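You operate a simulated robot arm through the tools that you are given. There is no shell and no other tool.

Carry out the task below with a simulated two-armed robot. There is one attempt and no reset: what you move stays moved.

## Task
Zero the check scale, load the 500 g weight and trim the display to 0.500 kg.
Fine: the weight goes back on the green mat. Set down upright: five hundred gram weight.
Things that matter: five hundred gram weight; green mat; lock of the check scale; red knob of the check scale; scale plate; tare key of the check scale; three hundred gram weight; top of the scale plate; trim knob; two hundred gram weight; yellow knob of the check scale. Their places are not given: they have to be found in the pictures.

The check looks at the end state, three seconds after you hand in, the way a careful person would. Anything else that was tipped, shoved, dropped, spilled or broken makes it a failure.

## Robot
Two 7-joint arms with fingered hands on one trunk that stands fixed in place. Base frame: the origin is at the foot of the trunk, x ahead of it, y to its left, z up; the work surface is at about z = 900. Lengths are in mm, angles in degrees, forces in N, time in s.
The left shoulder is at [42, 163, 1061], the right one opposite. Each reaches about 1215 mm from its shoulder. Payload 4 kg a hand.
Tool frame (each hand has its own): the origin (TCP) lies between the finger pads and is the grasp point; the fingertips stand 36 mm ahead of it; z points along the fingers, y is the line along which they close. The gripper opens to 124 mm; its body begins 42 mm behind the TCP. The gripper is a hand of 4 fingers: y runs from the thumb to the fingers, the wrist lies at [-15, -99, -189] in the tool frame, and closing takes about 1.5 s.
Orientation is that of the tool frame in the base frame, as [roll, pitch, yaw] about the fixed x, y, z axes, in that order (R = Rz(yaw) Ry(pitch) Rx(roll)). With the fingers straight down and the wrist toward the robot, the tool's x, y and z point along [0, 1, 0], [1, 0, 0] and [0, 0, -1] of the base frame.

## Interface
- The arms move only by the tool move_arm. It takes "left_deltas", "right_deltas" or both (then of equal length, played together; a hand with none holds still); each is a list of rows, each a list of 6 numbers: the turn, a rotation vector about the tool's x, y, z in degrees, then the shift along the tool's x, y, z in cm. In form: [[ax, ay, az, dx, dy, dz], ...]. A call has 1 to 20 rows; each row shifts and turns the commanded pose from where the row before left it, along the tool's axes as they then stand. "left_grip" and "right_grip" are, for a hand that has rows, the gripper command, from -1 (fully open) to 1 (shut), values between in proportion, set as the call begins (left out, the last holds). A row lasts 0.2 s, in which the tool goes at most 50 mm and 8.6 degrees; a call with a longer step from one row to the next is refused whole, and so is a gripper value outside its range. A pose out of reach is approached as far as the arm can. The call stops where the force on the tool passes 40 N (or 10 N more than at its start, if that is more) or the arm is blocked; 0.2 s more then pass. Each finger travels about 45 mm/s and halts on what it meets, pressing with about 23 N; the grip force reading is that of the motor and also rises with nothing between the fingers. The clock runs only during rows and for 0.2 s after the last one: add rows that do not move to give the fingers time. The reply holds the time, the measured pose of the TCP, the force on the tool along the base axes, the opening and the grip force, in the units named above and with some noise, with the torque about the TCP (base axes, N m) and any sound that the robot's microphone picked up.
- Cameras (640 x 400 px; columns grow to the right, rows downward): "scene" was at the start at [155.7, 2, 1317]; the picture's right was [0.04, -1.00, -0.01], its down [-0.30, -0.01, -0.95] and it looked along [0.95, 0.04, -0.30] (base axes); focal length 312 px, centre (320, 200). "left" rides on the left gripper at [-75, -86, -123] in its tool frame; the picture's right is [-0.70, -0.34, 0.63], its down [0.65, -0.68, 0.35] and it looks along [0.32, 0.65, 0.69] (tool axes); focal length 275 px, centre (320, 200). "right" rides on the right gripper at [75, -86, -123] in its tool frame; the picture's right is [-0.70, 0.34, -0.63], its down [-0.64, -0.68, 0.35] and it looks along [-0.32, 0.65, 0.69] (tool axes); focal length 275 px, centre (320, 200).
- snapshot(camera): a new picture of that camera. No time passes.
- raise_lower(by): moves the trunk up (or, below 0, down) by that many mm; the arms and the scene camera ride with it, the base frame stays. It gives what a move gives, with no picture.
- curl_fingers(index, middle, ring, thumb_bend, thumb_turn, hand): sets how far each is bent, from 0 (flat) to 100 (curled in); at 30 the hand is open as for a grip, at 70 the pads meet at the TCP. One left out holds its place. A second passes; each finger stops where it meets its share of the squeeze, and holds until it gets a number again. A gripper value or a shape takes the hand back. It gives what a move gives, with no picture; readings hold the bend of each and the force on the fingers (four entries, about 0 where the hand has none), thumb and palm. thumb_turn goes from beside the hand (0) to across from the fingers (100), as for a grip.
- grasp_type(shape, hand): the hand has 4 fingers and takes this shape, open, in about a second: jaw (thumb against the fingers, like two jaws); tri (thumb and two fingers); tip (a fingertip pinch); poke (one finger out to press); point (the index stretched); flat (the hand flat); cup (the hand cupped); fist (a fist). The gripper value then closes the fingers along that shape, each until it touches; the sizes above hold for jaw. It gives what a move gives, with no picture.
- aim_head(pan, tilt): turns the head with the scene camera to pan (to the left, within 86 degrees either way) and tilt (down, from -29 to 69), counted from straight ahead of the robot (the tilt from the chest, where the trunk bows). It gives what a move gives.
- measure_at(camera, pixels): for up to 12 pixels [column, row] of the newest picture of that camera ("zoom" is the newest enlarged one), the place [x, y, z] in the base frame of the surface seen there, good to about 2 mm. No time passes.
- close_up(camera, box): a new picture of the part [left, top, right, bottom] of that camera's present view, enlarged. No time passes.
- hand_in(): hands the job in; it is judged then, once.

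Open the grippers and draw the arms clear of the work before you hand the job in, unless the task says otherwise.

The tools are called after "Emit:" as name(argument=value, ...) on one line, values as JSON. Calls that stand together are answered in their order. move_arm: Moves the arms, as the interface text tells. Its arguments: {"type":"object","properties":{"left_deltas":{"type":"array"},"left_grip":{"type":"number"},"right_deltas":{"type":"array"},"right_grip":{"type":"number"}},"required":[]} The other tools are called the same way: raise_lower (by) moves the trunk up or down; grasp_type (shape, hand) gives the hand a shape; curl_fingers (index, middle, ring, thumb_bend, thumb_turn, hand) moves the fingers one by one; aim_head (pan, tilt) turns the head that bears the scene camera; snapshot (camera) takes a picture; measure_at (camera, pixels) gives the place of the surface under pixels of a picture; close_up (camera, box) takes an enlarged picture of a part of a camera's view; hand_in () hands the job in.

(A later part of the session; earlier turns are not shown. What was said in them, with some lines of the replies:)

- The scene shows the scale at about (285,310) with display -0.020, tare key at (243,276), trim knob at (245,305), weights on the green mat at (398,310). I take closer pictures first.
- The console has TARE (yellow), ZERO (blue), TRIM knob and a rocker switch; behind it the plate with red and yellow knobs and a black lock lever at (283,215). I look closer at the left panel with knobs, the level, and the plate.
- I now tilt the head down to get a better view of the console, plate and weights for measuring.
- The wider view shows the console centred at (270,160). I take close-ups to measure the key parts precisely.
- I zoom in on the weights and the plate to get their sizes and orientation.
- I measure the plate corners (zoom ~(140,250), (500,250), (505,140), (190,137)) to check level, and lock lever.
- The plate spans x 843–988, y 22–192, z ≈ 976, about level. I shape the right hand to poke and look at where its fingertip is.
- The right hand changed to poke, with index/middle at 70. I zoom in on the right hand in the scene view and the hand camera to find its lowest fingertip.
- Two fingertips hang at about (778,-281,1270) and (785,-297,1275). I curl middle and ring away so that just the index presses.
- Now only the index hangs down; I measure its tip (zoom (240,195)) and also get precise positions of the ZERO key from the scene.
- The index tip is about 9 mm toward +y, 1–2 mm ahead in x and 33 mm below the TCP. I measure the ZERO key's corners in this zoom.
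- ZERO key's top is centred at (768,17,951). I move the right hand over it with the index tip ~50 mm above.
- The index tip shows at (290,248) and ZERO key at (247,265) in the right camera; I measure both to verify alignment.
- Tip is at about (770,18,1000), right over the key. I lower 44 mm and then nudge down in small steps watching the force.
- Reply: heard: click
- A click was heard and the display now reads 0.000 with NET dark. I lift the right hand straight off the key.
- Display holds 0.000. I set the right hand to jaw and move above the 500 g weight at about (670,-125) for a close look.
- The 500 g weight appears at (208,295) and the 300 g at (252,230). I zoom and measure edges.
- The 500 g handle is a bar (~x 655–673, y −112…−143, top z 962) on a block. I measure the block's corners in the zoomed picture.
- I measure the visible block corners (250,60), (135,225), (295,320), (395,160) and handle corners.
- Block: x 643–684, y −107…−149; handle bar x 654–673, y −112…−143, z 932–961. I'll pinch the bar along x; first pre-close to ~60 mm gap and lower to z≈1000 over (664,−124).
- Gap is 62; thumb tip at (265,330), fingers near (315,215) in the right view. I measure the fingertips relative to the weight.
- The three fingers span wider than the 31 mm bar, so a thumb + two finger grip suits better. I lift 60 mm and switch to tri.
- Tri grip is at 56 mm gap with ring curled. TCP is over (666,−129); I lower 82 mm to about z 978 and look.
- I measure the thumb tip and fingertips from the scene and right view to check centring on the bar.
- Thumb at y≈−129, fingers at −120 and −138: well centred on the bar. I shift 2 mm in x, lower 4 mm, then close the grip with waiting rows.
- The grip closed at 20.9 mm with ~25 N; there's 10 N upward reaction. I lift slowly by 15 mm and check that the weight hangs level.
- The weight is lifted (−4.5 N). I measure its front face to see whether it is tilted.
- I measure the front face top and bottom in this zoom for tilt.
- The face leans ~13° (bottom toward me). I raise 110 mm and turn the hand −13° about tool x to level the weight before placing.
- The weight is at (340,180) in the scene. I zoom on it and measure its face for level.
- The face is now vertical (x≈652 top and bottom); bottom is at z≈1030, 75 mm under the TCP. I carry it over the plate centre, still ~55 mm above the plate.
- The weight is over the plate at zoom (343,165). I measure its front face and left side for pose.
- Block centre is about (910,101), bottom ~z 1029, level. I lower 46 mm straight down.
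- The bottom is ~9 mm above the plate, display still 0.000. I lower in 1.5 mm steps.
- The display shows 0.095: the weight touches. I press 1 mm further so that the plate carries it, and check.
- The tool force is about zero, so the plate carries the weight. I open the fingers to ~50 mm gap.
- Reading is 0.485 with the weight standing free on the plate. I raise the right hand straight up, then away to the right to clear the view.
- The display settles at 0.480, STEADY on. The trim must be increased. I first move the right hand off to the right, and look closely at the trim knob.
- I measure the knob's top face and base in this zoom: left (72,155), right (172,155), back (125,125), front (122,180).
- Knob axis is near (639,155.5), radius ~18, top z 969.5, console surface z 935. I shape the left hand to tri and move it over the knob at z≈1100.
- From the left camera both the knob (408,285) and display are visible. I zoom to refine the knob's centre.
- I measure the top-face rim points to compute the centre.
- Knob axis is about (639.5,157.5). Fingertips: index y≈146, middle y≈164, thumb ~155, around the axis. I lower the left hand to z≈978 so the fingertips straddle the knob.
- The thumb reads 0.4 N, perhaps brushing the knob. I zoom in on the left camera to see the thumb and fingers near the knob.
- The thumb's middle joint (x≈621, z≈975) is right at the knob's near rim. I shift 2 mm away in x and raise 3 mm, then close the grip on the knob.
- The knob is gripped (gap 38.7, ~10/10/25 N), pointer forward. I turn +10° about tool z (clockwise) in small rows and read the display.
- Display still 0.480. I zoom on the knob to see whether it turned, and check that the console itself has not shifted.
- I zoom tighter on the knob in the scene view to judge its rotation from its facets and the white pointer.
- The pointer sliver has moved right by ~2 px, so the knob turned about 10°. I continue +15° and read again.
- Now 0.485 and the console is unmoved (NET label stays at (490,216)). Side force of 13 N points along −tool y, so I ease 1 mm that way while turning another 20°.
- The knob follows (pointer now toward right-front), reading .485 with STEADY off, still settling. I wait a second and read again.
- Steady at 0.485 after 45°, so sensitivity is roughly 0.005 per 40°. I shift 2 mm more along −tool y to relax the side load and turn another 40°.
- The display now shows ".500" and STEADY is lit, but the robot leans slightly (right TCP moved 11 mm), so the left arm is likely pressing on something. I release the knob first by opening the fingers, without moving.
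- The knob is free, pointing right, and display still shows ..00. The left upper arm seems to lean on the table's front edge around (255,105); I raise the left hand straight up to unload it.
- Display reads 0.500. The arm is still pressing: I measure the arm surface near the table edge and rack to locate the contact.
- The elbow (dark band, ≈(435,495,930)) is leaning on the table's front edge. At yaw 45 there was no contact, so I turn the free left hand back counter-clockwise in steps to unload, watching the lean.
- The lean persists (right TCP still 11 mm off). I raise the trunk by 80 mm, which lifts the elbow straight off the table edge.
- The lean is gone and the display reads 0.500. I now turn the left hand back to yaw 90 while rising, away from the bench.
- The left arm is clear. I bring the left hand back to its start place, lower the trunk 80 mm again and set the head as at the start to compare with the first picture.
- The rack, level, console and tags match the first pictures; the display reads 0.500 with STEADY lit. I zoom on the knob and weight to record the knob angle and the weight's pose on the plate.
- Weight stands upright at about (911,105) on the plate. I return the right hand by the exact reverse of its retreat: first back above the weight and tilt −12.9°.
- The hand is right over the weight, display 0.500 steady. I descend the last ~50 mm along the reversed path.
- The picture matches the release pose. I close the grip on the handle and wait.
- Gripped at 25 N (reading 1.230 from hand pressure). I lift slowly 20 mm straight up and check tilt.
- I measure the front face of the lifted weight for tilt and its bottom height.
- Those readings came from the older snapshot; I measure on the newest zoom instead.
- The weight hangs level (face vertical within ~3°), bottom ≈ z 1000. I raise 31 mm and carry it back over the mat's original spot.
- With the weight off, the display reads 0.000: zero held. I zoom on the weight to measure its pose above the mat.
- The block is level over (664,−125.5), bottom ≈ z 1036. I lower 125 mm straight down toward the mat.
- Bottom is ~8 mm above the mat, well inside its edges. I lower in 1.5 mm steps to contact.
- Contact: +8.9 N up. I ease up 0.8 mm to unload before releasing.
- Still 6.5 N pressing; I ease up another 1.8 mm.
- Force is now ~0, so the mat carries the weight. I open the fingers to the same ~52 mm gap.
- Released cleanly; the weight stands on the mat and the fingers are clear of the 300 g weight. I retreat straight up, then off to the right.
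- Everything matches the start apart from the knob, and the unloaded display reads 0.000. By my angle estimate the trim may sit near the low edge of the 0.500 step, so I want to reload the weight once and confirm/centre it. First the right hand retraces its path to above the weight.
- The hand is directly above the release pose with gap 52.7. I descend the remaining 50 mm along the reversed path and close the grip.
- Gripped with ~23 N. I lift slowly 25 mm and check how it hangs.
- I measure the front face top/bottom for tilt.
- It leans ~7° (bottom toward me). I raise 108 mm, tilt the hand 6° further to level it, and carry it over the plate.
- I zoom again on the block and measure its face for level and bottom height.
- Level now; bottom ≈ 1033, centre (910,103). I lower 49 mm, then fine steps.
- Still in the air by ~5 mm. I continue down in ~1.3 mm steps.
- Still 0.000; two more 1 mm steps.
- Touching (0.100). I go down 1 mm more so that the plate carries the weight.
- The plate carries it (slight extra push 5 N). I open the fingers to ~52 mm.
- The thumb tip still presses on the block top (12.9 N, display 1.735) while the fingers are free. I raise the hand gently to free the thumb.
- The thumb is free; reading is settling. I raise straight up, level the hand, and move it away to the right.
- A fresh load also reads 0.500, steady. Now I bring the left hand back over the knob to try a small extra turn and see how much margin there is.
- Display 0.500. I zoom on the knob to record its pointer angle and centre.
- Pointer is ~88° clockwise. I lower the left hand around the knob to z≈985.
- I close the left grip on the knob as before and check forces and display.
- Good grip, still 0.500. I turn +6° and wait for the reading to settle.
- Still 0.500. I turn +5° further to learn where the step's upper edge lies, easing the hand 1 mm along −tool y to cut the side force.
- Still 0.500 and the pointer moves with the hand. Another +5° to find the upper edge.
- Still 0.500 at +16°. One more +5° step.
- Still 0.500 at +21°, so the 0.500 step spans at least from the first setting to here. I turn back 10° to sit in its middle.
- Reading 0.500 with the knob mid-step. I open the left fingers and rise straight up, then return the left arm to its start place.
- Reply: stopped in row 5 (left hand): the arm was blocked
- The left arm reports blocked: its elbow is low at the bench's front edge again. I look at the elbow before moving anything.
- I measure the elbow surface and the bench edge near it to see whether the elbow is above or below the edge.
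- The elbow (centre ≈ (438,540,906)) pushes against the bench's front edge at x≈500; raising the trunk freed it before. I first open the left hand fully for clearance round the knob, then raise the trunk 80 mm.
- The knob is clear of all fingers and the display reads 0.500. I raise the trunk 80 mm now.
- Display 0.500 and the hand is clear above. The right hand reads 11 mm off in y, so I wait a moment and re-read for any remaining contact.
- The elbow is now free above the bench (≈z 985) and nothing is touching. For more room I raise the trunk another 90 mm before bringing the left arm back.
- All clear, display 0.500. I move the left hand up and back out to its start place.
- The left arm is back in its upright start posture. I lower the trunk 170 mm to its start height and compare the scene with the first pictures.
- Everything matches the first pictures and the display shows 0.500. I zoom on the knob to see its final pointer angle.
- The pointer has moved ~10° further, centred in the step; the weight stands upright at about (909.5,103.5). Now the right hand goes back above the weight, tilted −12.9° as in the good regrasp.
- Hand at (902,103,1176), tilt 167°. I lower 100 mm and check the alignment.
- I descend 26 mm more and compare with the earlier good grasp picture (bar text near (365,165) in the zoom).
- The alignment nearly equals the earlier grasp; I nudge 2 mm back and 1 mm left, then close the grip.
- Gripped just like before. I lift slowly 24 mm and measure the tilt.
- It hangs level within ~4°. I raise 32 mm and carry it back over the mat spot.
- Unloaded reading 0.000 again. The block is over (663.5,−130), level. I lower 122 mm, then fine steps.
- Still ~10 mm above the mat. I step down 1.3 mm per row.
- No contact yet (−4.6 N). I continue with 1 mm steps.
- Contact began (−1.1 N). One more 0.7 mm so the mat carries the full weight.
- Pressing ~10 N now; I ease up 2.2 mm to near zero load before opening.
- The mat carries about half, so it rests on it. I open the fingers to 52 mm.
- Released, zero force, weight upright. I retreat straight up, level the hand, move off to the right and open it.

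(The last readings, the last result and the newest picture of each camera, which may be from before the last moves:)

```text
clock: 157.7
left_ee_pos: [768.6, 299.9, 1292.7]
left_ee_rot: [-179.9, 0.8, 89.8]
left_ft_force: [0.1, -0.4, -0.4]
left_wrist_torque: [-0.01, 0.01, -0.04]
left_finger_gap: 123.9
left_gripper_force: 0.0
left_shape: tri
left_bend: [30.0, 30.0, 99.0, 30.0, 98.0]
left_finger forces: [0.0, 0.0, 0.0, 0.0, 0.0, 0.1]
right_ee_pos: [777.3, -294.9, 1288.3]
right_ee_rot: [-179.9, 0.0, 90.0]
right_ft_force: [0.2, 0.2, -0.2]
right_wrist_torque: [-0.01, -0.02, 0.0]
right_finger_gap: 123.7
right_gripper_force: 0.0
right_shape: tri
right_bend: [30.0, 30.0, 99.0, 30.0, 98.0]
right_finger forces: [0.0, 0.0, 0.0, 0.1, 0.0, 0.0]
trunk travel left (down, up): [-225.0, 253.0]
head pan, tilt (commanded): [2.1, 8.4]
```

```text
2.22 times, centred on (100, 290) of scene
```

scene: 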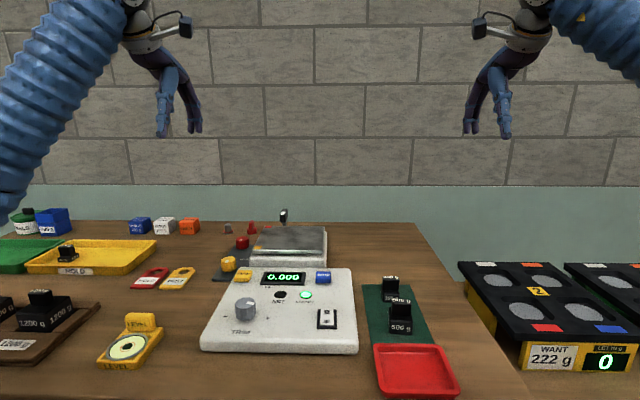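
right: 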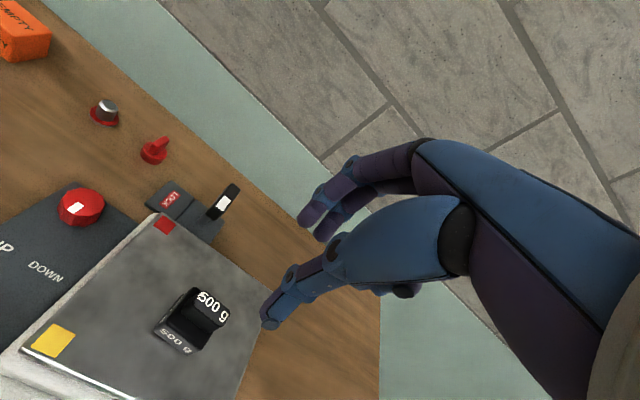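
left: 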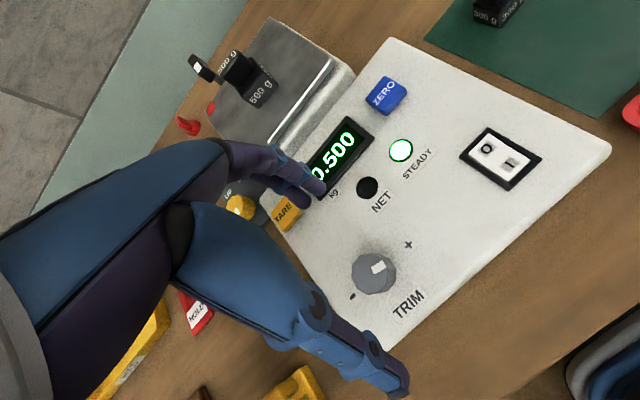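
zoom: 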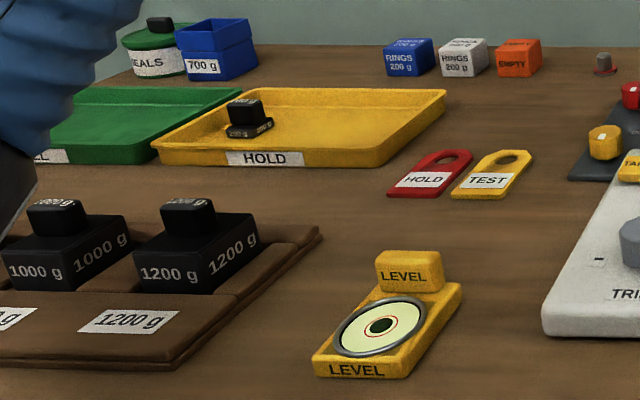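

The scale was zeroed (0.000 empty, NET off) and trimmed to read 0.500 with the 500 g weight on. The weight is back upright on the green mat, nothing else has shifted from the first pictures, and both hands are open and clear. I hand in.

Emit:
hand_in()

```text
The job is handed in.
```

I zeroed the check scale, trimmed it to read 0.500 kg with the 500 g weight loaded, and handed the job in. I have not seen the check's result.

- **Zero:** I pressed the ZERO key once. The empty scale read 0.000 each time I unloaded it, with the NET light off. I did not use the tare key.
- **Trim:** The first load read 0.480, so I turned the trim knob toward plus until the display held 0.500. I then loaded the weight a second time to check. The reading stayed at 0.500 over about 20° of knob travel, and I left the knob near the middle of that range.
- **Weight:** I read "Fine: the weight goes back on the green mat" as permission or a request to return it. The 500 g weight now stands upright on the mat near its original spot, so the display reads 0.000.
- **Arm contact:** Twice while working at the knob, the left arm's elbow pressed against the front edge of the bench. I freed it each time by raising the trunk. The final pictures match the first ones: the weight rack, the level, the tags, the other weights and the scale look unmoved.

Both hands are open and clear of the work.
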